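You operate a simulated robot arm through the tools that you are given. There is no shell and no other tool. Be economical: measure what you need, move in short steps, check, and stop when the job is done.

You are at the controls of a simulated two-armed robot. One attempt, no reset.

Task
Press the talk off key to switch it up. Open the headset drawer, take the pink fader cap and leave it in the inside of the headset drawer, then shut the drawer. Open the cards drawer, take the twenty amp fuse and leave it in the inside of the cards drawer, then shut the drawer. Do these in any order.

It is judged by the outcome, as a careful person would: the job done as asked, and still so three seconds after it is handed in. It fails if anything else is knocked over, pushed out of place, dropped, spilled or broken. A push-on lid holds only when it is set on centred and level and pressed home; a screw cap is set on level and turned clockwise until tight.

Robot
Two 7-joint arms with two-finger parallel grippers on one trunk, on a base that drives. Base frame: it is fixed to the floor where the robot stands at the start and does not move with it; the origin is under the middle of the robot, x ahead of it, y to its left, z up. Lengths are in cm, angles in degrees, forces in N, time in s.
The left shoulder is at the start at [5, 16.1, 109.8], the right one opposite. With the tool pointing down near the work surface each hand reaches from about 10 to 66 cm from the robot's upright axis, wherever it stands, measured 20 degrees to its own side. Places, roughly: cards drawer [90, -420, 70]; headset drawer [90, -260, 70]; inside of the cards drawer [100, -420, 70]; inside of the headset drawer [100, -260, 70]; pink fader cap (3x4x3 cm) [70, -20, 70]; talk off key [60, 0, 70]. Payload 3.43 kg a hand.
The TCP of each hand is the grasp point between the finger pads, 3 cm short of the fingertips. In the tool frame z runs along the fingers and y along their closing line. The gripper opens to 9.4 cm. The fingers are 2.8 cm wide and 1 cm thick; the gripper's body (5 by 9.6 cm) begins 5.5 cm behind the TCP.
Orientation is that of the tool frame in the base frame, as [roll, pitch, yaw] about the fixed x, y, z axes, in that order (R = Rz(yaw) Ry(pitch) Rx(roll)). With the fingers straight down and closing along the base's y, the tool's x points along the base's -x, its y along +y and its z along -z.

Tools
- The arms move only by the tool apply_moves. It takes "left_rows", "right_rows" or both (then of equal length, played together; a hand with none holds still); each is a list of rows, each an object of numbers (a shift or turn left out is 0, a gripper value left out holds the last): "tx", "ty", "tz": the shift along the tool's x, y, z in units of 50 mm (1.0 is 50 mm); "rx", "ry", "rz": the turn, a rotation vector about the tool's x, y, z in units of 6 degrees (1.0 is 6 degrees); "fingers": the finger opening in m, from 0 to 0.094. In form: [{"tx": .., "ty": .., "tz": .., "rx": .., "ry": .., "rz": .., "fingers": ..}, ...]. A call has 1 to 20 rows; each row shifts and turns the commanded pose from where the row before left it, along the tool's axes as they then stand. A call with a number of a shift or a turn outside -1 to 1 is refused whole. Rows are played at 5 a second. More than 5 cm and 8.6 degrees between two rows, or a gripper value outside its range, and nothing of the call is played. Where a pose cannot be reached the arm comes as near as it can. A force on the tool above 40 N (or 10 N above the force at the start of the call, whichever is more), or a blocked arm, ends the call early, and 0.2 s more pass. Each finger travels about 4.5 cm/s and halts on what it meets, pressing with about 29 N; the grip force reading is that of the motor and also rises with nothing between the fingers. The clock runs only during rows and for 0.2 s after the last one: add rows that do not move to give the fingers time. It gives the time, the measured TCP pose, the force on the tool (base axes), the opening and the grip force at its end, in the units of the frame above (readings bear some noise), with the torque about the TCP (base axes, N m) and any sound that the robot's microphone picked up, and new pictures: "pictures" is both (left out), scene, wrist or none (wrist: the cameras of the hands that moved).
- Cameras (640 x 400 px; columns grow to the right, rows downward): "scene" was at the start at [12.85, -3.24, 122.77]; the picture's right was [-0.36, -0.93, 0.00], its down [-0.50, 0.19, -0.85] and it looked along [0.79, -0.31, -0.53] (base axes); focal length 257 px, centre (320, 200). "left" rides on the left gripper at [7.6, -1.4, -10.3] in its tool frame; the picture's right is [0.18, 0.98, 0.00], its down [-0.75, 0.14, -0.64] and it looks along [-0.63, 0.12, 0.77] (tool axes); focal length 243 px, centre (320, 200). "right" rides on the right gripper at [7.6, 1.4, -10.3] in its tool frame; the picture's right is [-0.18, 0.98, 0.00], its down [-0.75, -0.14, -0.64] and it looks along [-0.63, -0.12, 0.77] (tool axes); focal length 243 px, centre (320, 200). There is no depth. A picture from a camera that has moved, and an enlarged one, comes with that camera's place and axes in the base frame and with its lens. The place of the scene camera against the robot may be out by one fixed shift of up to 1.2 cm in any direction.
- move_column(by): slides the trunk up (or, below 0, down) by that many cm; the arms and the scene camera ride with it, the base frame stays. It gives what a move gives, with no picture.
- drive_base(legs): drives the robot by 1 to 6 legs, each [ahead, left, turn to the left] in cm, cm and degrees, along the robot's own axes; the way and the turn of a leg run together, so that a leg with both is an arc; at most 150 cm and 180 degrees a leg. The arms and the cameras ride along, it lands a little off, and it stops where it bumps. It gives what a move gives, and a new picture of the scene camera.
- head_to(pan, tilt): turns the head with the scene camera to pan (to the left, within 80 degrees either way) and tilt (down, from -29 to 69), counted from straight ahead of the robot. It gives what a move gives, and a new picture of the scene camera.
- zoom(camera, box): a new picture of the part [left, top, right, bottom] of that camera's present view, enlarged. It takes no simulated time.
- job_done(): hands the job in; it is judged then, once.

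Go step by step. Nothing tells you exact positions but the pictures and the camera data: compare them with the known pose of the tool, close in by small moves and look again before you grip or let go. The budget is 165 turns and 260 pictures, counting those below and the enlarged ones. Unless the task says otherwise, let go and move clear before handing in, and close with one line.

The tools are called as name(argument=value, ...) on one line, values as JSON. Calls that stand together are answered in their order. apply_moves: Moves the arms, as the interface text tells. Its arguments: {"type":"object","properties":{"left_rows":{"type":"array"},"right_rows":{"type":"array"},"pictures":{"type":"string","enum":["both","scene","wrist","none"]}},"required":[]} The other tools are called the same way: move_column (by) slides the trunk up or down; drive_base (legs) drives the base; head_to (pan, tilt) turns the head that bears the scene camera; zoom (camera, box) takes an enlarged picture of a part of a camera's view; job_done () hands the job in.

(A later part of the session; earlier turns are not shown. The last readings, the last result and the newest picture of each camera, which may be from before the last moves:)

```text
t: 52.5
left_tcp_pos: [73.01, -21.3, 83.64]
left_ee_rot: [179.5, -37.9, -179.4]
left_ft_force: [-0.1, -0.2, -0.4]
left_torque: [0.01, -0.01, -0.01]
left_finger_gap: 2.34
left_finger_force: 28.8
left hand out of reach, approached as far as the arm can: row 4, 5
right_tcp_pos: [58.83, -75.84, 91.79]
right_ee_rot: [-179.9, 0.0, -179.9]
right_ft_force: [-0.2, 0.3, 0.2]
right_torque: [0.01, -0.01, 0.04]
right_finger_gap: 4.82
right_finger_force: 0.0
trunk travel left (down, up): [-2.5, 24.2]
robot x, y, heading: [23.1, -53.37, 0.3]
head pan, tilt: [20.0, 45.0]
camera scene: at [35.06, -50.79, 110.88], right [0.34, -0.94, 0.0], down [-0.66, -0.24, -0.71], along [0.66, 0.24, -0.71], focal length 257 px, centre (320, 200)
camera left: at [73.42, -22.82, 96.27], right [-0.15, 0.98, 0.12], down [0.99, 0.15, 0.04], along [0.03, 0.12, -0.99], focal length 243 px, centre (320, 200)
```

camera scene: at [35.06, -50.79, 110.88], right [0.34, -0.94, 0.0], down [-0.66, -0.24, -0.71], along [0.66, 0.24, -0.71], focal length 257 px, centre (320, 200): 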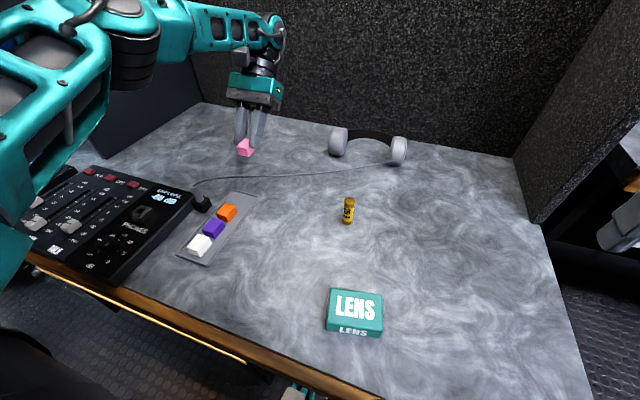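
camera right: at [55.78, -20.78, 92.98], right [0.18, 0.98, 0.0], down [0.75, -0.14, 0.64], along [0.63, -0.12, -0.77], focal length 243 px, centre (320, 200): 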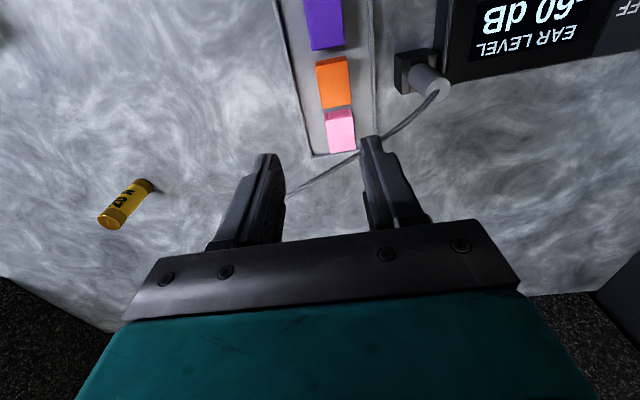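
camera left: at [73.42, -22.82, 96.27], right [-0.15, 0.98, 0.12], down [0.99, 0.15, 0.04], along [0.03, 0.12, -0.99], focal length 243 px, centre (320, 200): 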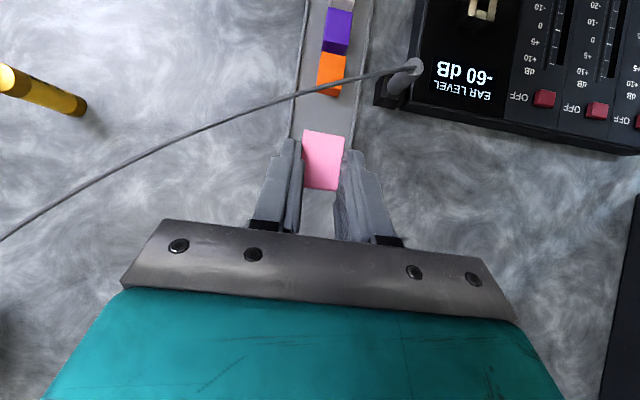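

The cap is out and the cable is undisturbed. I rise, bring the hand level, and check.

apply_moves(left_rows=[{"tx": 0.55, "tz": -0.5}, {"tx": 0.55, "tz": -0.5}, {"tx": 0.4, "ry": -0.9}, {"tx": 0.4, "ry": -0.9}, {"tx": 0.4, "ry": -0.9}, {"tx": 0.4, "ry": -0.9}, {"tx": 0.4, "ry": -0.9}, {"tx": 0.4, "ry": -0.9}, {"tx": 0.4, "ry": -0.9}, {}])

```text
t: 54.7
left_tcp_pos: [58.54, -21.65, 95.73]
left_ee_rot: [179.7, -0.2, -179.7]
left_ft_force: [0.0, 0.3, 0.0]
left_torque: [-0.01, -0.01, 0.01]
left_finger_gap: 2.35
left_finger_force: 29.3
left hand out of reach, approached as far as the arm can: row 2
right_tcp_pos: [58.78, -75.78, 91.8]
right_ee_rot: [180.0, 0.1, -179.8]
right_ft_force: [-0.2, -0.2, -0.3]
right_torque: [-0.02, 0.0, 0.04]
right_finger_gap: 4.78
right_finger_force: 0.1
trunk travel left (down, up): [-2.5, 24.2]
robot x, y, heading: [22.96, -53.53, 0.2]
head pan, tilt: [20.0, 45.0]
camera scene: at [35.05, -50.79, 110.88], right [0.34, -0.94, 0.0], down [-0.66, -0.24, -0.71], along [0.66, 0.24, -0.71], focal length 257 px, centre (320, 200)
camera left: at [50.95, -23.22, 105.89], right [-0.19, 0.98, 0.01], down [0.76, 0.14, 0.64], along [0.63, 0.13, -0.77], focal length 243 px, centre (320, 200)
```

scene: 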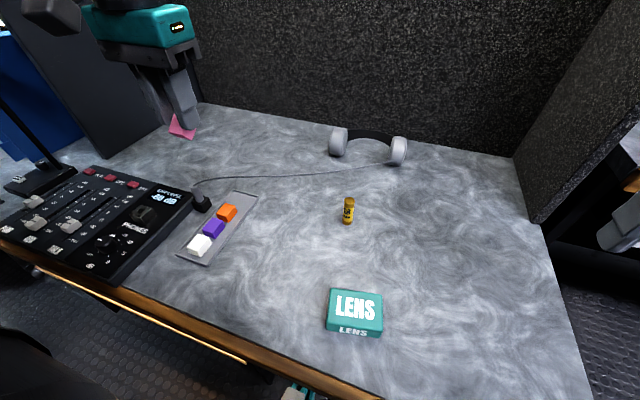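
left: 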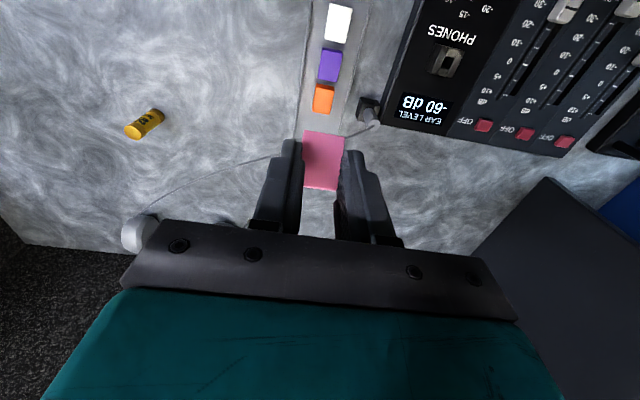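

Holding the cap. Back out and drive along the aisle to the headset drawer (y≈-258).

drive_base(legs=[[-23, 0, 0], [0, -102, 0], [0, -102, 0]])

head_to(pan=0, tilt=35)

```text
t: 74.1
left_tcp_pos: [35.25, -225.2, 95.58]
left_ee_rot: [179.8, -0.2, 179.8]
left_ft_force: [-0.1, 0.2, -0.5]
left_torque: [0.0, 0.03, -0.04]
left_finger_gap: 2.37
left_finger_force: 28.8
right_tcp_pos: [35.18, -279.26, 91.86]
right_ee_rot: [-179.9, -0.1, 179.8]
right_ft_force: [-0.2, 0.0, -0.2]
right_torque: [0.03, 0.03, 0.02]
right_finger_gap: 4.8
right_finger_force: 0.0
trunk travel left (down, up): [-2.5, 24.2]
robot x, y, heading: [-0.85, -256.9, -0.3]
head pan, tilt: [20.0, 45.0]
camera scene: at [11.58, -254.13, 110.88], right [0.34, -0.94, 0.0], down [-0.67, -0.24, -0.71], along [0.67, 0.24, -0.71], focal length 257 px, centre (320, 200)
```

scene: 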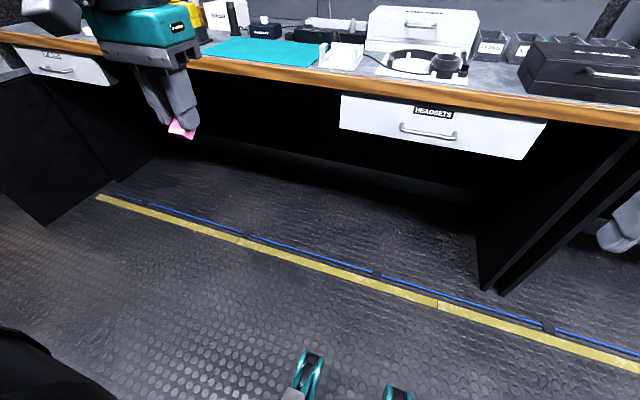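

```text
t: 74.9
left_tcp_pos: [35.17, -225.18, 95.65]
left_ee_rot: [179.7, -0.3, 179.8]
left_ft_force: [0.9, 0.4, -1.1]
left_torque: [-0.02, -0.01, 0.02]
left_finger_gap: 2.37
left_finger_force: 29.1
right_tcp_pos: [35.2, -279.31, 91.81]
right_ee_rot: [-179.9, 0.0, 179.7]
right_ft_force: [-0.7, 0.3, 0.2]
right_torque: [-0.02, 0.01, -0.01]
right_finger_gap: 4.8
right_finger_force: 0.0
trunk travel left (down, up): [-2.5, 24.2]
robot x, y, heading: [-0.39, -257.2, -0.0]
head pan, tilt: [0.0, 35.0]
camera scene: at [12.73, -256.9, 112.35], right [0.0, -1.0, 0.0], down [-0.57, 0.0, -0.82], along [0.82, 0.0, -0.57], focal length 257 px, centre (320, 200)
```

scene: 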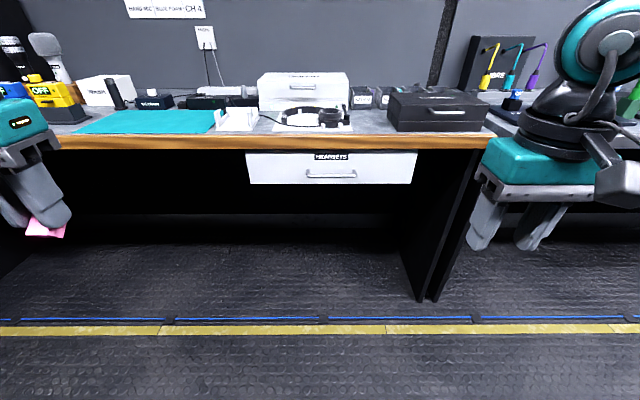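

The HEADSETS drawer is right ahead; handle near [90, -260.7, 69.5]. I point the right hand forward (horizontal) to grip the handle bar.

apply_moves(right_rows=[{"tx": -0.8}, {"tx": -0.8}, {"tx": -0.8}, {"ry": -1}, {"ry": -1}, {"ry": -1}, {"ry": -1}, {"ry": -1}, {"ry": -1}, {"ry": -1}, {"ry": -1}, {"ry": -1}, {"ry": -1}, {"ry": -1}, {"ry": -1}, {"ry": -1}, {"ry": -1}, {"ry": -1}, {}])

```text
t: 78.9
left_tcp_pos: [35.19, -225.16, 95.65]
left_ee_rot: [179.7, -0.3, 179.9]
left_ft_force: [0.3, -0.7, -1.1]
left_torque: [0.01, -0.04, -0.01]
left_finger_gap: 2.35
left_finger_force: 29.0
right_tcp_pos: [47.09, -279.33, 91.73]
right_ee_rot: [-179.8, 69.0, 179.9]
right_ft_force: [-0.3, -0.3, 0.4]
right_torque: [-0.02, 0.04, 0.03]
right_finger_gap: 4.8
right_finger_force: 0.1
right hand out of reach, approached as far as the arm can: row 15, 16, 17, 18
trunk travel left (down, up): [-2.5, 24.2]
robot x, y, heading: [-0.55, -256.98, -0.2]
head pan, tilt: [0.0, 35.0]
camera scene: at [12.73, -256.91, 112.36], right [-0.01, -1.0, 0.0], down [-0.57, 0.0, -0.82], along [0.82, 0.0, -0.57], focal length 257 px, centre (320, 200)
camera right: at [34.93, -277.93, 88.29], right [0.07, 0.98, 0.17], down [-0.33, -0.14, 0.93], along [0.94, -0.12, 0.31], focal length 243 px, centre (320, 200)
```

scene: 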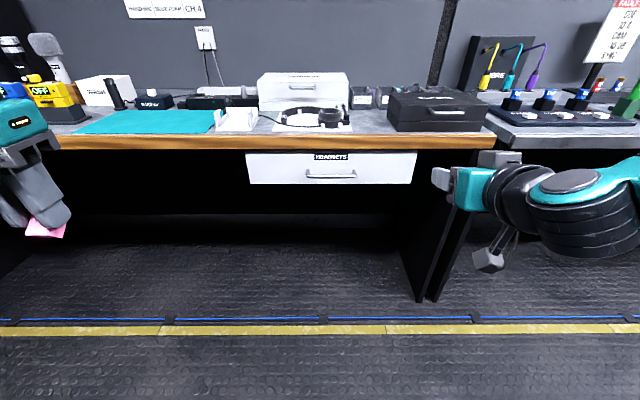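
right: 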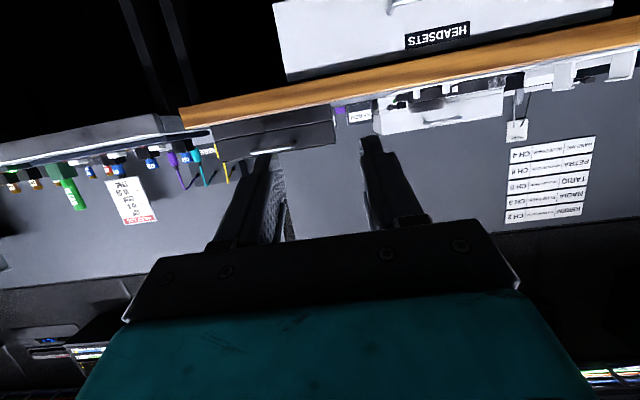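

apply_moves(right_rows=[{"tx": 0.49, "tz": 0.62}, {"tx": 0.49, "tz": 0.62}, {"tx": 0.49, "tz": 0.62}, {"tx": 0.49, "tz": 0.62}, {"tx": 0.49, "tz": 0.62}, {"ry": -0.88}, {"ry": -0.88}, {"ry": -0.88}, {"ry": -0.88}, {}], pictures="scene")

```text
t: 81.1
left_tcp_pos: [35.25, -225.16, 95.73]
left_ee_rot: [179.7, -0.3, 179.9]
left_ft_force: [0.5, -0.1, -0.3]
left_torque: [-0.03, 0.01, 0.05]
left_finger_gap: 2.38
left_finger_force: 29.3
right_tcp_pos: [59.26, -274.78, 85.22]
right_ee_rot: [-179.3, 68.0, 179.9]
right_ft_force: [-0.1, 0.3, 0.2]
right_torque: [-0.01, 0.03, 0.03]
right_finger_gap: 4.8
right_finger_force: 0.1
right hand out of reach, approached as far as the arm can: row 1, 2, 3, 4, 5, 6, 7, 8, 9
trunk travel left (down, up): [-2.5, 24.2]
robot x, y, heading: [-0.59, -256.91, -0.4]
head pan, tilt: [0.0, 35.0]
camera scene: at [12.73, -256.91, 112.36], right [-0.01, -1.0, 0.0], down [-0.57, 0.0, -0.82], along [0.82, 0.0, -0.57], focal length 257 px, centre (320, 200)
```

scene: 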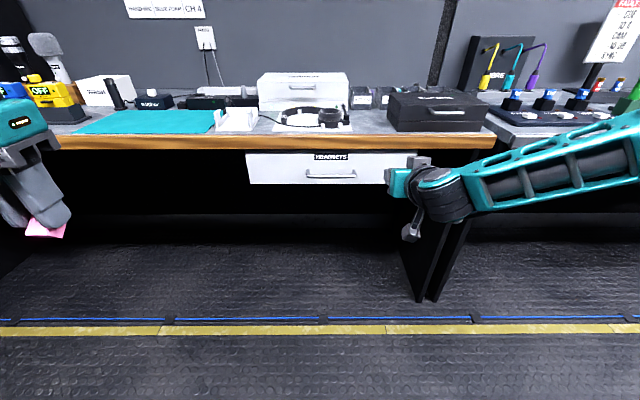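

The wrist limits at pitch ≈68°, which is good enough: fingers forward and slightly down. I back off a bit and roll the hand by 90° so the fingers close vertically over the bar.

apply_moves(right_rows=[{"tz": -0.8}, {"tz": -0.8}, {"rz": -1}, {"rz": -1}, {"rz": -1}, {"rz": -1}, {"rz": -1}, {"rz": -1}, {"rz": -1}, {"rz": -1}, {"rz": -1}, {"rz": -1}, {"rz": -1}, {"rz": -1}, {"rz": -1}, {"rz": -1}, {"rz": -1}, {}])

```text
t: 84.9
left_tcp_pos: [35.22, -225.22, 95.56]
left_ee_rot: [179.7, -0.2, 179.9]
left_ft_force: [0.7, -0.9, -0.2]
left_torque: [0.02, -0.01, -0.02]
left_finger_gap: 2.35
left_finger_force: 28.7
right_tcp_pos: [51.75, -274.67, 88.13]
right_ee_rot: [-111.9, -0.2, -90.7]
right_ft_force: [0.6, 0.1, -0.7]
right_torque: [-0.02, -0.01, 0.0]
right_finger_gap: 4.82
right_finger_force: 0.0
trunk travel left (down, up): [-2.5, 24.2]
robot x, y, heading: [-0.33, -256.7, -0.5]
head pan, tilt: [0.0, 35.0]
camera scene: at [12.73, -256.91, 112.36], right [-0.01, -1.0, 0.0], down [-0.57, 0.0, -0.82], along [0.82, 0.0, -0.57], focal length 257 px, centre (320, 200)
camera right: at [41.63, -282.23, 90.73], right [-0.36, 0.18, -0.91], down [-0.53, 0.76, 0.37], along [0.76, 0.62, -0.18], focal length 243 px, centre (320, 200)
```

scene: 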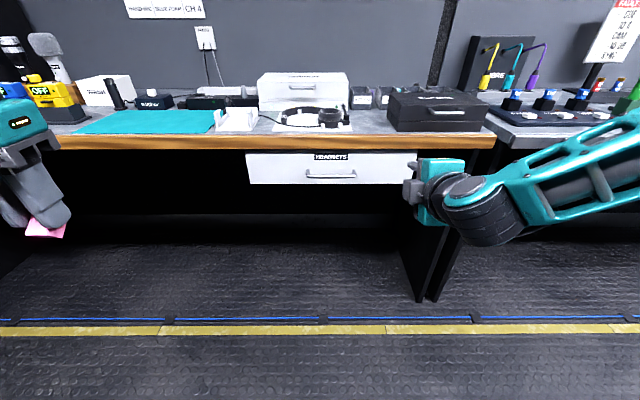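
right: 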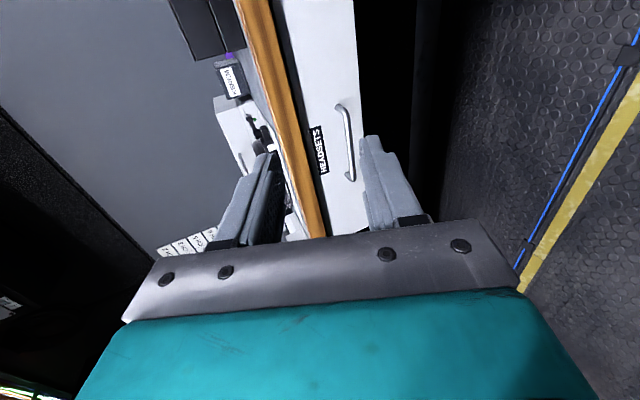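

The bar is at about [81.7, -260.3, 73.5]. I lower the hand to that height here in free space first to test reach.

apply_moves(right_rows=[{"ty": 0.68, "tz": 0.27}, {"ty": 0.68, "tz": 0.27}, {"ty": 0.68, "tz": 0.27}, {"ty": 0.68, "tz": 0.27}, {}], pictures="none")

```text
t: 86.1
left_tcp_pos: [35.18, -225.11, 95.78]
left_ee_rot: [179.7, -0.3, 179.9]
left_ft_force: [-0.1, 0.2, 0.2]
left_torque: [-0.03, 0.01, -0.02]
left_finger_gap: 2.36
left_finger_force: 28.8
right_tcp_pos: [51.69, -274.67, 86.97]
right_ee_rot: [-111.9, -0.1, -90.6]
right_ft_force: [0.4, -0.5, 0.0]
right_torque: [-0.01, -0.05, -0.02]
right_finger_gap: 4.79
right_finger_force: 0.0
right hand out of reach, approached as far as the arm can: row 1, 2, 3, 4
trunk travel left (down, up): [-2.5, 24.2]
robot x, y, heading: [-0.43, -256.38, -0.3]
head pan, tilt: [0.0, 35.0]
```

Low and level is the limit, so I reduce the pitch to about 50° and try lowering again.

apply_moves(right_rows=[{"rx": -1}, {"rx": -1}, {"rx": -1}, {"ty": 0.52, "tz": 0.43}, {"ty": 0.52, "tz": 0.43}, {"ty": 0.52, "tz": 0.43}, {"ty": 0.52, "tz": 0.43}, {}], pictures="scene")

```text
t: 87.9
left_tcp_pos: [35.19, -225.18, 95.65]
left_ee_rot: [179.8, -0.3, 179.9]
left_ft_force: [0.1, -0.4, 0.3]
left_torque: [0.03, -0.03, -0.02]
left_finger_gap: 2.37
left_finger_force: 29.1
right_tcp_pos: [50.87, -276.43, 75.37]
right_ee_rot: [-129.9, -0.2, -90.7]
right_ft_force: [-0.5, 0.0, 0.1]
right_torque: [0.03, 0.01, -0.01]
right_finger_gap: 4.8
right_finger_force: 0.1
right hand out of reach, approached as far as the arm can: row 6, 7
trunk travel left (down, up): [-2.5, 24.2]
robot x, y, heading: [-0.37, -256.99, -0.1]
head pan, tilt: [0.0, 35.0]
camera scene: at [12.73, -256.91, 112.36], right [-0.01, -1.0, 0.0], down [-0.57, 0.0, -0.82], along [0.82, 0.0, -0.57], focal length 257 px, centre (320, 200)
```

scene: 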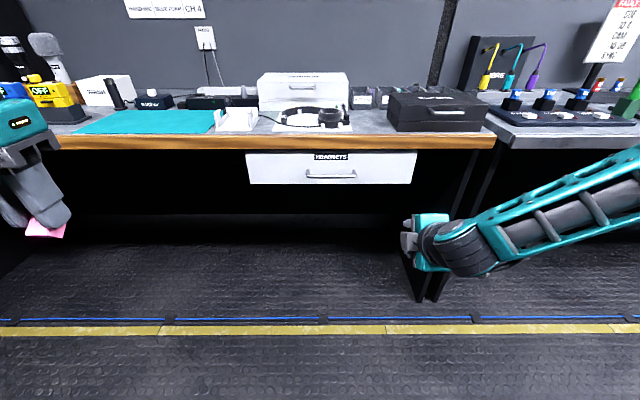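

Reachable at pitch 50° near the right height. I lower the trunk 2.5 cm, shift left 16 and drive ahead 23 cm.

move_column(by=-2.4)

drive_base(legs=[[0, 15.5, 0], [22, 0, 0]])

zoom(camera="right", box=[0, 0, 640, 400])

```text
t: 88.6
left_tcp_pos: [35.17, -225.28, 93.35]
left_ee_rot: [179.6, -0.3, 179.8]
left_ft_force: [-0.4, -0.9, -0.3]
left_torque: [0.03, 0.03, -0.03]
left_finger_gap: 2.33
left_finger_force: 28.9
right_tcp_pos: [50.93, -276.38, 72.92]
right_ee_rot: [-129.9, -0.3, -90.7]
right_ft_force: [0.2, -0.5, -0.8]
right_torque: [0.0, 0.02, -0.01]
right_finger_gap: 4.81
right_finger_force: 0.1
trunk travel left (down, up): [-0.1, 26.6]
robot x, y, heading: [-0.79, -256.62, -0.4]
head pan, tilt: [0.0, 35.0]
```

```text
t: 91.9
left_tcp_pos: [57.34, -209.82, 93.25]
left_ee_rot: [179.7, -0.4, -180.0]
left_ft_force: [-1.6, 0.4, 0.2]
left_torque: [-0.02, -0.01, 0.02]
left_finger_gap: 2.38
left_finger_force: 28.9
right_tcp_pos: [72.92, -261.13, 73.06]
right_ee_rot: [-130.0, -0.2, -90.7]
right_ft_force: [0.1, 0.5, -0.9]
right_torque: [0.01, -0.01, 0.04]
right_finger_gap: 4.8
right_finger_force: 0.1
trunk travel left (down, up): [-0.1, 26.6]
robot x, y, heading: [21.4, -241.5, -0.6]
head pan, tilt: [0.0, 35.0]
camera scene: at [34.81, -241.58, 109.95], right [-0.01, -1.0, 0.0], down [-0.57, 0.0, -0.82], along [0.82, 0.0, -0.57], focal length 257 px, centre (320, 200)
```

scene: 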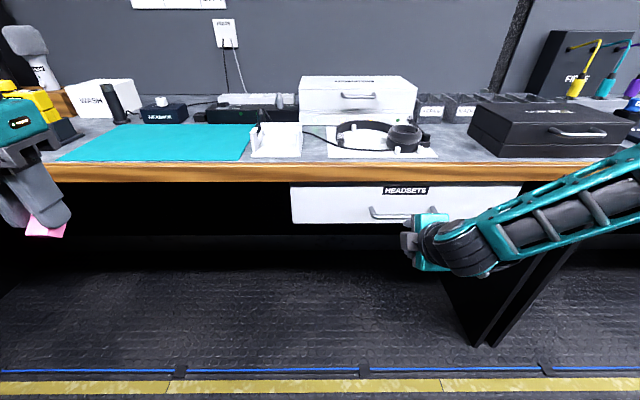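

```text
1.00 times, centred on (320, 200) of right (not enlarged: the box is as wide or as high as the picture)
camera zoom: at [64.11, -268.64, 78.4], right [-0.63, 0.19, -0.75], down [-0.39, 0.76, 0.52], along [0.67, 0.62, -0.4], focal length 243 px, centre (320, 200)
```

zoom: 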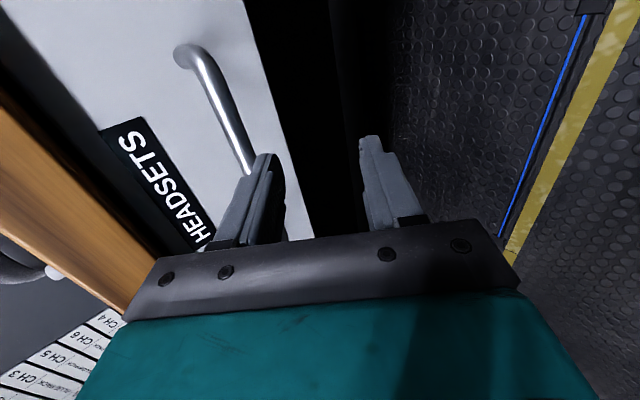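

zoom(camera="right", box=[100, 0, 340, 150])

zoom(camera="scene", box=[280, 170, 540, 290])

```text
2.67 times, centred on (220, 75) of right
camera zoom: at [64.11, -268.64, 78.4], right [-0.63, 0.19, -0.75], down [-0.39, 0.76, 0.52], along [0.67, 0.62, -0.4], focal length 647 px, centre (587, 533)
```

zoom: 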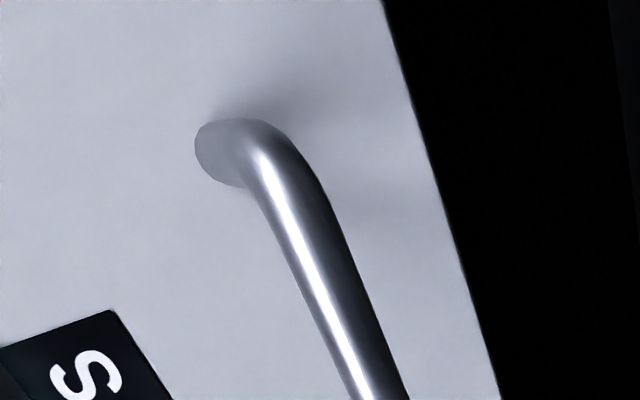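

```text
2.46 times, centred on (410, 230) of scene
camera zoom: at [34.81, -241.58, 109.95], right [-0.01, -1.0, 0.0], down [-0.57, 0.0, -0.82], along [0.82, 0.0, -0.57], focal length 632 px, centre (98, 126)
```

zoom: 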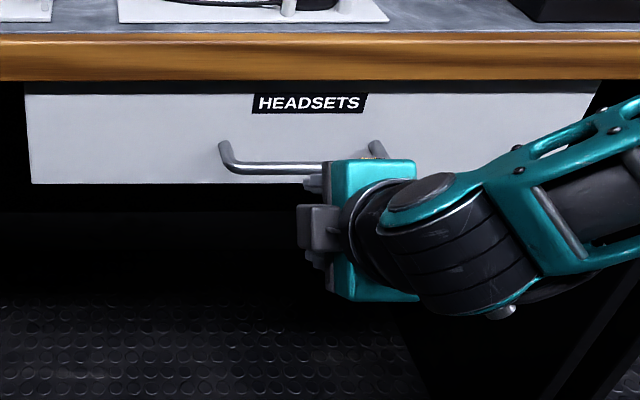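

Bar stands off about 3 cm, so a finger fits behind it. I move to just short of the bar and look again.

apply_moves(right_rows=[{"ty": -0.54, "tz": 0.1, "fingers": 0.04}, {"ty": -0.54, "tz": 0.1}, {}])

zoom(camera="scene", box=[320, 160, 500, 270])

```text
t: 92.4
left_tcp_pos: [57.19, -209.95, 93.28]
left_ee_rot: [179.7, -0.3, 179.7]
left_ft_force: [-0.2, 0.6, -0.1]
left_torque: [-0.01, 0.03, -0.01]
left_finger_gap: 2.37
left_finger_force: 29.2
right_tcp_pos: [74.06, -261.11, 73.86]
right_ee_rot: [-132.3, 0.0, -90.3]
right_ft_force: [-17.7, -0.7, -4.7]
right_torque: [-0.07, 0.12, 0.09]
right_finger_gap: 3.11
right_finger_force: 0.0
trunk travel left (down, up): [-0.1, 26.6]
robot x, y, heading: [21.58, -241.52, -0.5]
head pan, tilt: [0.0, 35.0]
stopped in row 2 (right hand): the force on the tool passed its limit at 50 N (the readings are from after the stop); the commanded pose is now the measured one
camera scene: at [34.65, -241.62, 109.96], right [-0.01, -1.0, 0.0], down [-0.57, 0.0, -0.82], along [0.82, -0.01, -0.57], focal length 257 px, centre (320, 200)
camera right: at [65.51, -268.72, 79.55], right [-0.66, 0.19, -0.73], down [-0.37, 0.76, 0.54], along [0.65, 0.63, -0.43], focal length 243 px, centre (320, 200)
```

scene: 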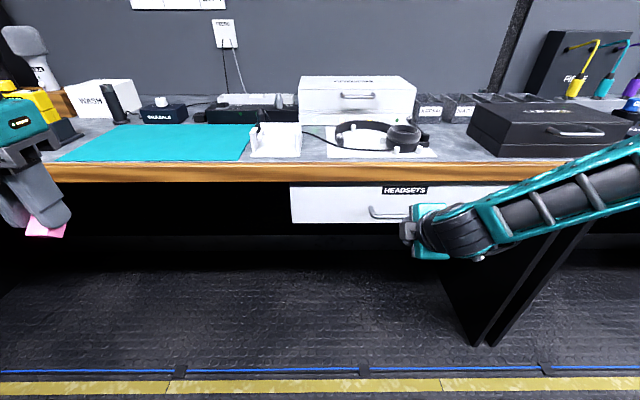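
right: 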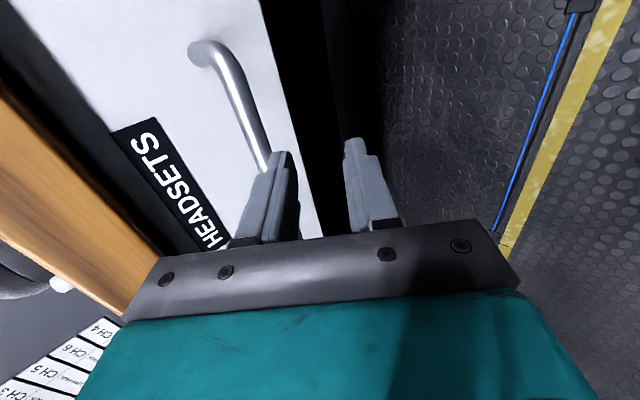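

```text
3.56 times, centred on (410, 215) of scene
camera zoom: at [34.65, -241.62, 109.96], right [-0.01, -1.0, 0.0], down [-0.57, 0.0, -0.82], along [0.82, -0.01, -0.57], focal length 913 px, centre (0, 147)
```

zoom: 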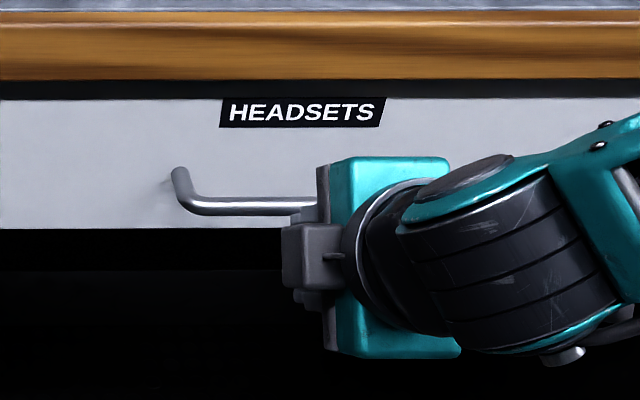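

The bar is nearer than thought: the upper fingertip touched its front, around [78.8, 74.4]. I back off, shift up past it, and check.

apply_moves(right_rows=[{"tz": -0.4}, {"tz": -0.4}, {"ty": -0.35, "fingers": 0.04}, {"ty": -0.31}, {}])

zoom(camera="right", box=[140, 0, 460, 200])

```text
t: 93.6
left_tcp_pos: [57.3, -209.89, 93.26]
left_ee_rot: [179.7, -0.3, 179.8]
left_ft_force: [-0.5, 0.3, 0.1]
left_torque: [0.03, 0.02, 0.0]
left_finger_gap: 2.37
left_finger_force: 28.5
right_tcp_pos: [73.77, -261.14, 79.25]
right_ee_rot: [-131.7, 0.0, -90.5]
right_ft_force: [-0.1, -1.0, -0.5]
right_torque: [0.02, 0.0, 0.02]
right_finger_gap: 4.02
right_finger_force: 0.0
trunk travel left (down, up): [-0.1, 26.6]
robot x, y, heading: [21.29, -241.53, -0.3]
head pan, tilt: [0.0, 35.0]
camera scene: at [34.75, -241.6, 109.96], right [-0.01, -1.0, 0.0], down [-0.57, 0.0, -0.82], along [0.82, -0.01, -0.57], focal length 257 px, centre (320, 200)
camera right: at [65.11, -268.72, 84.94], right [-0.65, 0.19, -0.73], down [-0.38, 0.76, 0.53], along [0.66, 0.62, -0.42], focal length 243 px, centre (320, 200)
```

scene: 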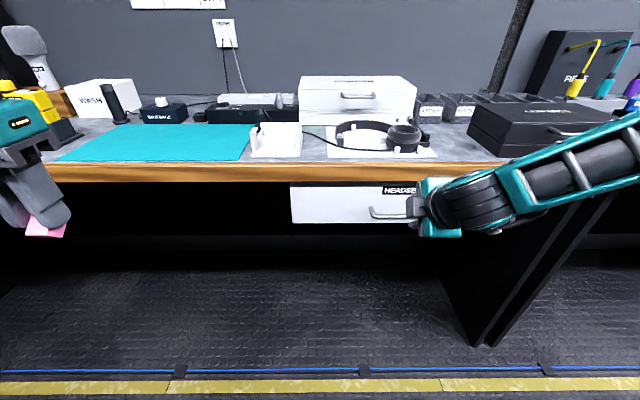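
right: 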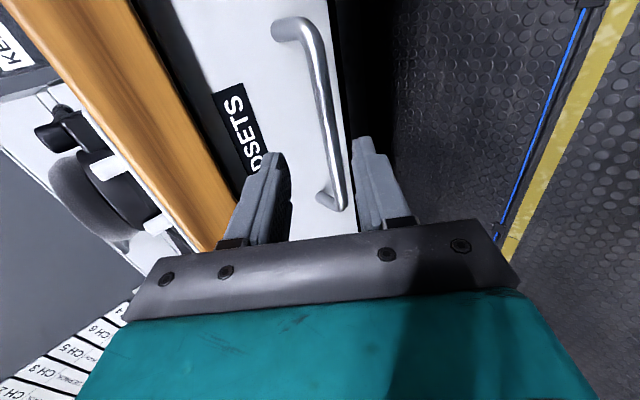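

```text
2.00 times, centred on (300, 100) of right
camera zoom: at [65.11, -268.72, 84.94], right [-0.65, 0.19, -0.73], down [-0.38, 0.76, 0.53], along [0.66, 0.62, -0.42], focal length 485 px, centre (360, 400)
```

zoom: 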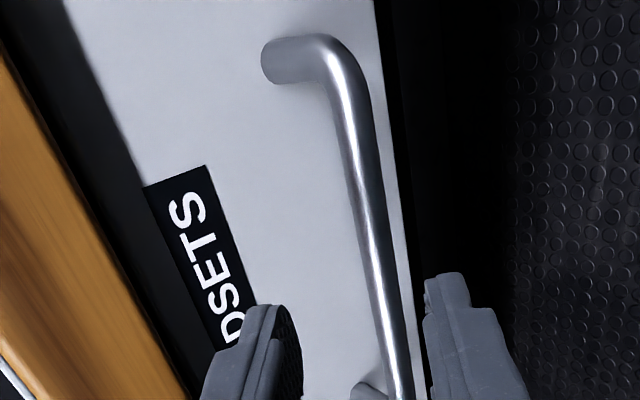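

Clear view: the bar lies 1 cm toward the lower finger. I shift by 8 mm, narrow to 3 cm and advance over the bar.

apply_moves(right_rows=[{"ty": 0.16, "fingers": 0.031}, {"tz": 0.3}, {"tz": 0.2}, {}], pictures="wrist")

zoom(camera="right", box=[220, 50, 420, 250])

```text
t: 94.6
left_tcp_pos: [57.27, -210.01, 93.36]
left_ee_rot: [179.7, -0.3, 179.8]
left_ft_force: [-0.4, -0.2, -0.5]
left_torque: [-0.01, 0.01, -0.01]
left_finger_gap: 2.32
left_finger_force: 28.7
right_tcp_pos: [75.07, -260.97, 76.95]
right_ee_rot: [-131.7, 0.0, -90.5]
right_ft_force: [0.3, -0.9, -0.2]
right_torque: [0.01, 0.0, -0.03]
right_finger_gap: 3.11
right_finger_force: 0.0
trunk travel left (down, up): [-0.1, 26.6]
robot x, y, heading: [21.52, -241.43, -0.3]
head pan, tilt: [0.0, 35.0]
camera right: at [66.41, -268.7, 82.65], right [-0.65, 0.19, -0.73], down [-0.38, 0.76, 0.53], along [0.66, 0.63, -0.42], focal length 243 px, centre (320, 200)
```

right: 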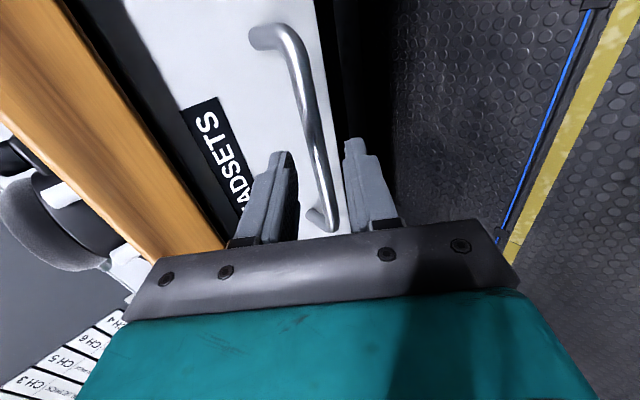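

```text
2.00 times, centred on (320, 150) of right
camera zoom: at [66.41, -268.7, 82.65], right [-0.65, 0.19, -0.73], down [-0.38, 0.76, 0.53], along [0.66, 0.63, -0.42], focal length 485 px, centre (320, 300)
```

zoom: 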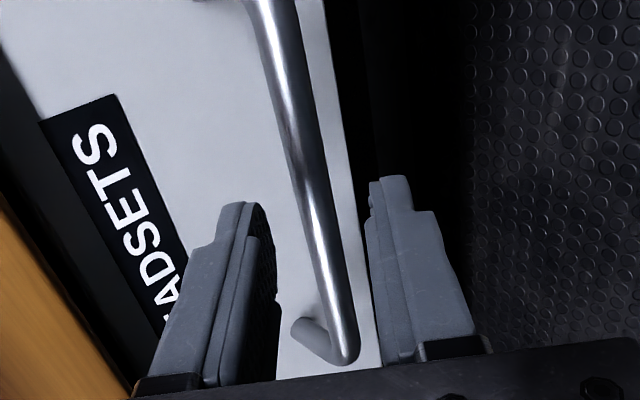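

Centred. Advance 2.7 cm and close.

apply_moves(right_rows=[{"tz": 0.27}, {"tz": 0.27}, {}], pictures="wrist")

zoom(camera="scene", box=[320, 160, 500, 270])

```text
t: 95.4
left_tcp_pos: [57.38, -209.97, 93.21]
left_ee_rot: [179.7, -0.3, 179.9]
left_ft_force: [-1.0, 0.9, -0.8]
left_torque: [-0.01, -0.01, -0.01]
left_finger_gap: 2.39
left_finger_force: 28.8
right_tcp_pos: [77.07, -261.14, 75.16]
right_ee_rot: [-131.8, -0.1, -90.5]
right_ft_force: [-0.6, -0.7, -0.2]
right_torque: [0.0, -0.02, -0.02]
right_finger_gap: 3.12
right_finger_force: 0.1
trunk travel left (down, up): [-0.1, 26.6]
robot x, y, heading: [21.3, -241.23, -0.2]
head pan, tilt: [0.0, 35.0]
camera right: at [68.42, -268.73, 80.85], right [-0.65, 0.19, -0.73], down [-0.38, 0.76, 0.53], along [0.66, 0.62, -0.42], focal length 243 px, centre (320, 200)
```

right: 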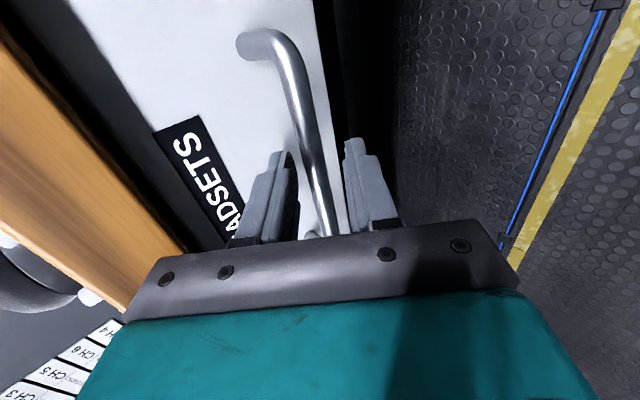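

```text
3.56 times, centred on (410, 215) of scene
camera zoom: at [34.75, -241.6, 109.96], right [-0.01, -1.0, 0.0], down [-0.57, 0.0, -0.82], along [0.82, -0.01, -0.57], focal length 913 px, centre (0, 147)
```

zoom: 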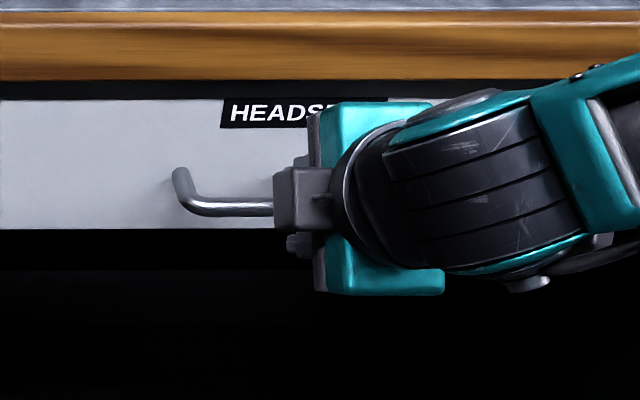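

apply_moves(right_rows=[{"tz": 0.1}, {"tz": 0.1, "fingers": 0.02}, {"fingers": 0.005}, {}, {}], pictures="wrist")

```text
t: 96.6
left_tcp_pos: [57.28, -209.87, 93.32]
left_ee_rot: [179.7, -0.3, 179.8]
left_ft_force: [0.8, 0.1, 0.4]
left_torque: [0.02, 0.02, -0.02]
left_finger_gap: 2.38
left_finger_force: 29.1
right_tcp_pos: [77.66, -261.36, 74.92]
right_ee_rot: [-131.7, 0.0, -90.4]
right_ft_force: [1.3, 0.2, 2.7]
right_torque: [-0.11, -0.01, 0.42]
right_finger_gap: 1.55
right_finger_force: 45.1
right hand out of reach, approached as far as the arm can: row 2
trunk travel left (down, up): [-0.1, 26.6]
robot x, y, heading: [21.2, -241.62, -0.5]
head pan, tilt: [0.0, 35.0]
camera right: at [69.0, -268.99, 80.51], right [-0.65, 0.19, -0.73], down [-0.38, 0.76, 0.53], along [0.66, 0.63, -0.42], focal length 243 px, centre (320, 200)
```

right: 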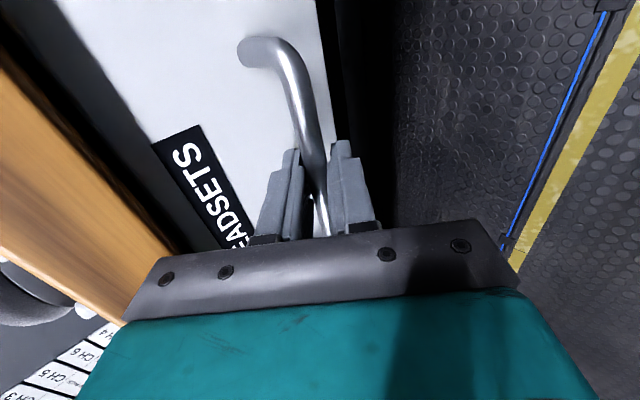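

The bar is gripped (1.55 cm). I pull the drawer open by driving back 18 cm.

drive_base(legs=[[-18, 0, 0]])

head_to(pan=-8, tilt=45)

```text
t: 98.1
left_tcp_pos: [39.11, -209.8, 93.31]
left_ee_rot: [179.7, -0.3, 179.9]
left_ft_force: [0.1, 0.0, 0.0]
left_torque: [0.01, -0.01, -0.02]
left_finger_gap: 2.37
left_finger_force: 28.4
right_tcp_pos: [59.52, -261.38, 74.77]
right_ee_rot: [-131.8, -0.1, -90.6]
right_ft_force: [0.9, -6.8, 6.7]
right_torque: [-0.16, 0.03, 0.5]
right_finger_gap: 1.54
right_finger_force: 44.9
trunk travel left (down, up): [-0.1, 26.6]
robot x, y, heading: [3.26, -241.63, -0.3]
head pan, tilt: [0.0, 35.0]
camera scene: at [16.6, -241.5, 109.97], right [-0.01, -1.0, 0.0], down [-0.57, 0.0, -0.82], along [0.82, -0.01, -0.57], focal length 257 px, centre (320, 200)
```

scene: 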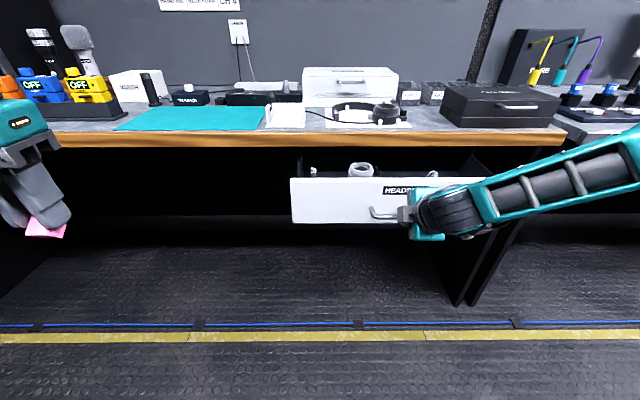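

```text
t: 98.8
left_tcp_pos: [39.2, -209.78, 93.33]
left_ee_rot: [179.7, -0.3, 179.8]
left_ft_force: [0.4, 0.1, 0.1]
left_torque: [0.03, -0.03, 0.02]
left_finger_gap: 2.35
left_finger_force: 28.7
right_tcp_pos: [59.52, -261.36, 74.71]
right_ee_rot: [-131.6, 0.0, -90.6]
right_ft_force: [-0.9, -0.6, 2.9]
right_torque: [-0.19, -0.01, 0.43]
right_finger_gap: 1.52
right_finger_force: 44.9
trunk travel left (down, up): [-0.1, 26.6]
robot x, y, heading: [3.09, -241.45, -0.3]
head pan, tilt: [-8.0, 45.0]
camera scene: at [15.86, -242.6, 108.48], right [-0.15, -0.99, 0.0], down [-0.7, 0.1, -0.71], along [0.7, -0.1, -0.71], focal length 257 px, centre (320, 200)
```

scene: 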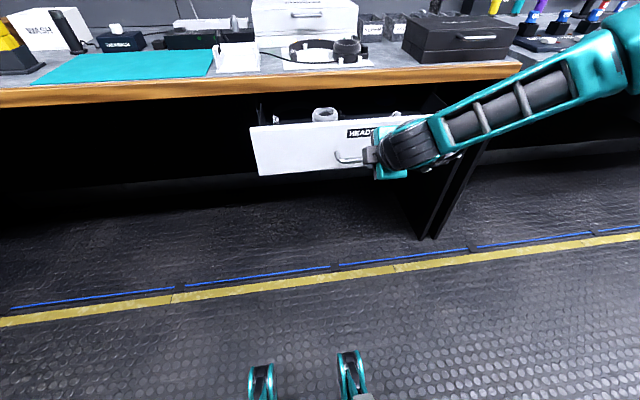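

Drawer is open 18 cm. I release the handle and retract the right hand up and back.

apply_moves(right_rows=[{"fingers": 0.035}, {}, {"tz": -0.5}, {"tz": -0.7}, {"tz": -0.7}, {"ty": -0.5, "tz": -0.5}, {"ty": -0.5, "tz": -0.5}, {}], pictures="scene")

```text
t: 100.6
left_tcp_pos: [39.12, -209.78, 93.31]
left_ee_rot: [179.7, -0.3, 179.7]
left_ft_force: [-0.1, -0.3, -0.5]
left_torque: [0.0, 0.0, 0.02]
left_finger_gap: 2.36
left_finger_force: 29.3
right_tcp_pos: [51.9, -261.39, 88.35]
right_ee_rot: [-131.8, -0.1, -90.6]
right_ft_force: [0.6, -0.1, 0.8]
right_torque: [-0.01, 0.03, 0.0]
right_finger_gap: 3.49
right_finger_force: 0.1
trunk travel left (down, up): [-0.1, 26.6]
robot x, y, heading: [3.39, -241.35, -0.1]
head pan, tilt: [-8.0, 45.0]
camera scene: at [15.88, -242.6, 108.48], right [-0.15, -0.99, 0.0], down [-0.7, 0.1, -0.71], along [0.7, -0.1, -0.71], focal length 257 px, centre (320, 200)
```

scene: 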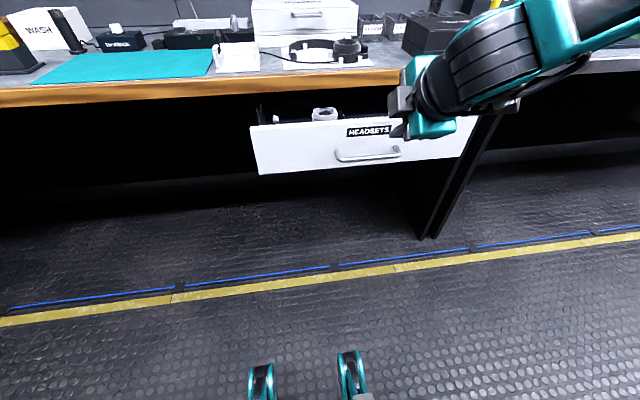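

drive_base(legs=[[0, -26, 0], [17, 0, 0]])

head_to(pan=12, tilt=50)

```text
t: 104.6
left_tcp_pos: [55.98, -236.18, 93.29]
left_ee_rot: [179.7, -0.4, 179.7]
left_ft_force: [-1.1, 0.4, -0.7]
left_torque: [0.02, 0.02, 0.03]
left_finger_gap: 2.38
left_finger_force: 29.0
right_tcp_pos: [68.77, -287.8, 88.32]
right_ee_rot: [-131.7, -0.1, -90.7]
right_ft_force: [-0.2, 1.5, 0.8]
right_torque: [-0.01, 0.0, -0.01]
right_finger_gap: 3.52
right_finger_force: 0.0
trunk travel left (down, up): [-0.1, 26.6]
robot x, y, heading: [20.18, -267.67, -0.4]
head pan, tilt: [-8.0, 45.0]
camera scene: at [32.64, -268.95, 108.47], right [-0.15, -0.99, 0.0], down [-0.7, 0.1, -0.71], along [0.7, -0.1, -0.71], focal length 257 px, centre (320, 200)
```

scene: 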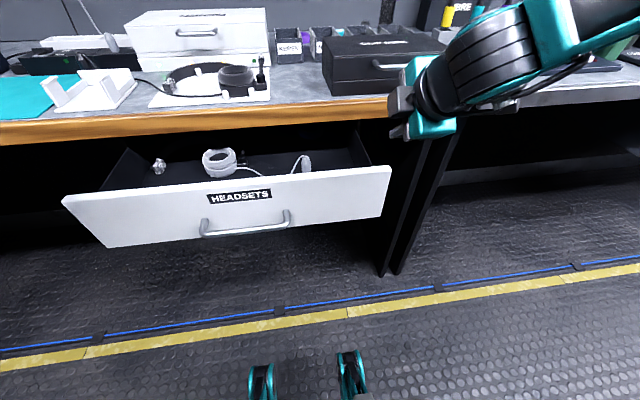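

```text
t: 105.4
left_tcp_pos: [56.03, -236.21, 93.25]
left_ee_rot: [179.8, -0.3, 179.7]
left_ft_force: [0.4, 0.0, -0.1]
left_torque: [-0.02, -0.02, 0.02]
left_finger_gap: 2.38
left_finger_force: 29.0
right_tcp_pos: [68.66, -287.75, 88.34]
right_ee_rot: [-131.7, -0.1, -90.7]
right_ft_force: [0.1, 0.3, 0.2]
right_torque: [0.01, -0.02, 0.0]
right_finger_gap: 3.51
right_finger_force: 0.1
trunk travel left (down, up): [-0.1, 26.6]
robot x, y, heading: [19.66, -268.11, -0.5]
head pan, tilt: [12.0, 50.0]
camera scene: at [32.14, -266.22, 107.79], right [0.2, -0.98, 0.0], down [-0.75, -0.15, -0.64], along [0.63, 0.13, -0.77], focal length 257 px, centre (320, 200)
```

scene: 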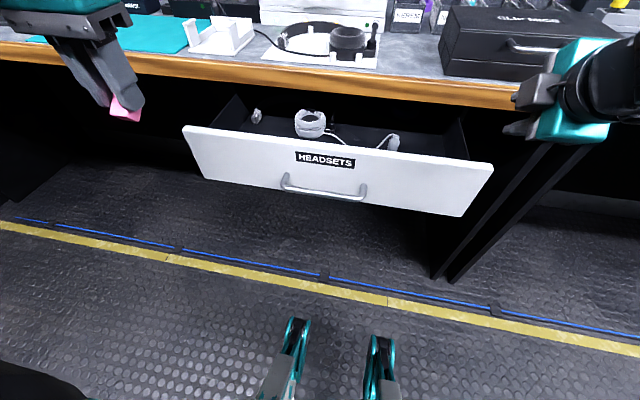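

Contents of the drawer sit toward its back; the front floor area is free. I bring the left hand with the cap over [72, -245].

apply_moves(left_rows=[{"tx": -0.66, "ty": -0.35, "tz": 0.1}, {"tx": -0.66, "ty": -0.35, "tz": 0.1}, {"tx": -0.66, "ty": -0.35, "tz": 0.1}, {"tx": -0.66, "ty": -0.35, "tz": 0.1}, {"tx": -0.66, "ty": -0.35, "tz": 0.1}, {}])

```text
t: 106.8
left_tcp_pos: [72.52, -245.15, 90.59]
left_ee_rot: [179.7, -0.3, 179.6]
left_ft_force: [0.0, -0.4, -0.6]
left_torque: [0.01, -0.01, 0.01]
left_finger_gap: 2.33
left_finger_force: 28.7
right_tcp_pos: [68.63, -287.79, 88.28]
right_ee_rot: [-131.8, 0.0, -90.7]
right_ft_force: [-0.9, -0.1, 0.0]
right_torque: [-0.04, -0.02, 0.0]
right_finger_gap: 3.5
right_finger_force: 0.1
trunk travel left (down, up): [-0.1, 26.6]
robot x, y, heading: [20.14, -267.54, -0.4]
head pan, tilt: [12.0, 50.0]
camera scene: at [32.14, -266.22, 107.78], right [0.2, -0.98, 0.0], down [-0.75, -0.15, -0.64], along [0.63, 0.13, -0.77], focal length 257 px, centre (320, 200)
camera left: at [64.98, -246.53, 100.89], right [-0.18, 0.98, 0.01], down [0.76, 0.13, 0.64], along [0.63, 0.12, -0.77], focal length 243 px, centre (320, 200)
```

scene: 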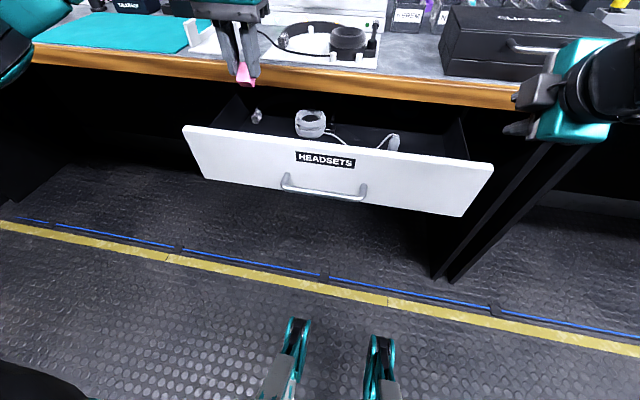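
left: 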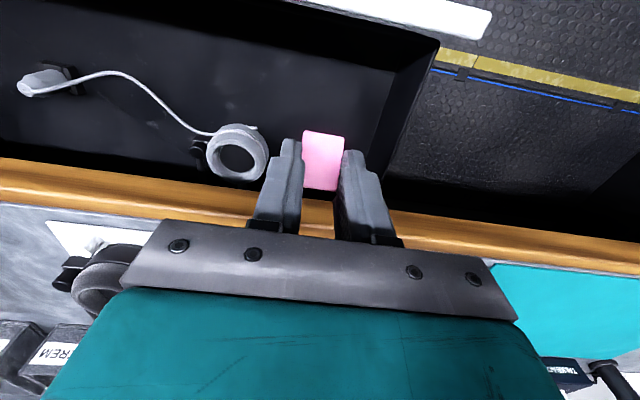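

The wrist view shows free drawer floor right below. I lower the cap into the drawer.

apply_moves(left_rows=[{"tz": 0.7}, {"tz": 0.7}, {"tz": 0.6}, {"tz": 0.5}, {}])

```text
t: 108.0
left_tcp_pos: [72.37, -244.92, 78.15]
left_ee_rot: [179.7, -0.3, 179.7]
left_ft_force: [0.2, -0.2, -0.2]
left_torque: [0.01, 0.0, 0.01]
left_finger_gap: 2.36
left_finger_force: 29.2
right_tcp_pos: [68.63, -287.62, 88.28]
right_ee_rot: [-131.8, -0.1, -90.7]
right_ft_force: [0.3, -0.8, -0.2]
right_torque: [0.0, -0.02, 0.04]
right_finger_gap: 3.48
right_finger_force: 0.1
trunk travel left (down, up): [-0.1, 26.6]
robot x, y, heading: [19.78, -267.67, -0.2]
head pan, tilt: [12.0, 50.0]
camera scene: at [32.14, -266.21, 107.78], right [0.2, -0.98, 0.0], down [-0.75, -0.15, -0.64], along [0.63, 0.13, -0.77], focal length 257 px, centre (320, 200)
camera left: at [64.86, -246.35, 88.37], right [-0.18, 0.98, 0.01], down [0.76, 0.13, 0.64], along [0.63, 0.12, -0.77], focal length 243 px, centre (320, 200)
```

scene: 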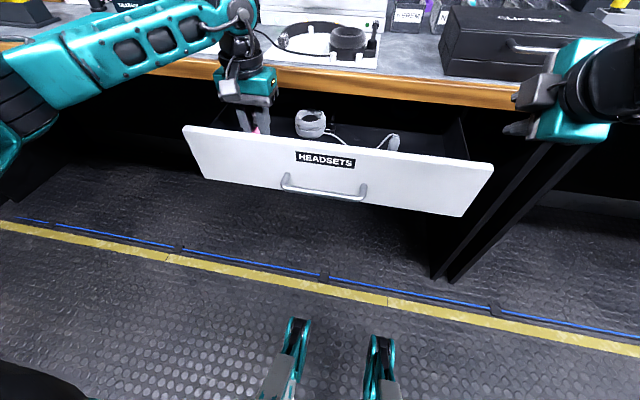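
left: 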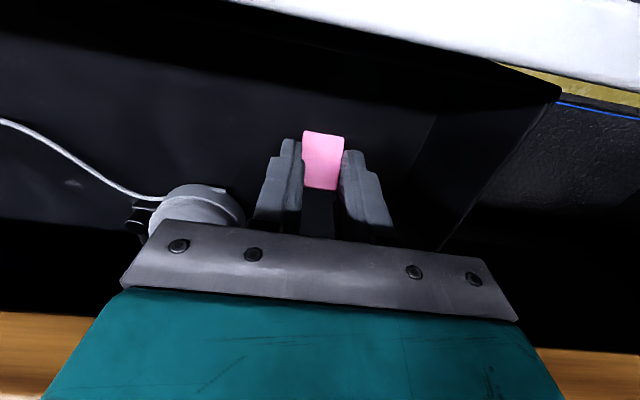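

apply_moves(left_rows=[{"tz": 0.15}, {"tz": 0.15}, {"tz": 0.1}, {}], pictures="none")

zoom(camera="left", box=[160, 50, 480, 250])

```text
t: 109.0
left_tcp_pos: [72.44, -244.94, 76.23]
left_ee_rot: [179.7, -0.1, 179.7]
left_ft_force: [-1.1, 1.9, 8.3]
left_torque: [0.01, 0.07, 0.02]
left_finger_gap: 2.36
left_finger_force: 28.8
right_tcp_pos: [68.42, -287.74, 88.39]
right_ee_rot: [-131.6, 0.0, -90.7]
right_ft_force: [0.2, 0.6, 0.2]
right_torque: [-0.07, -0.01, -0.01]
right_finger_gap: 3.51
right_finger_force: 0.0
trunk travel left (down, up): [-0.1, 26.6]
robot x, y, heading: [20.41, -268.1, -0.4]
head pan, tilt: [12.0, 50.0]
```

```text
2.00 times, centred on (320, 150) of left
camera zoom: at [64.81, -246.39, 86.49], right [-0.18, 0.98, 0.01], down [0.76, 0.13, 0.64], along [0.63, 0.12, -0.77], focal length 485 px, centre (320, 300)
```

zoom: 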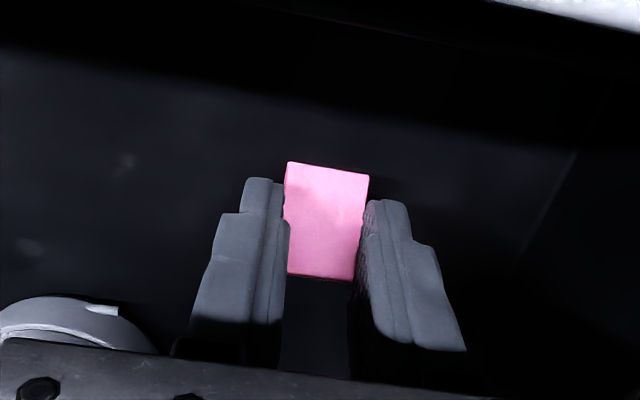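

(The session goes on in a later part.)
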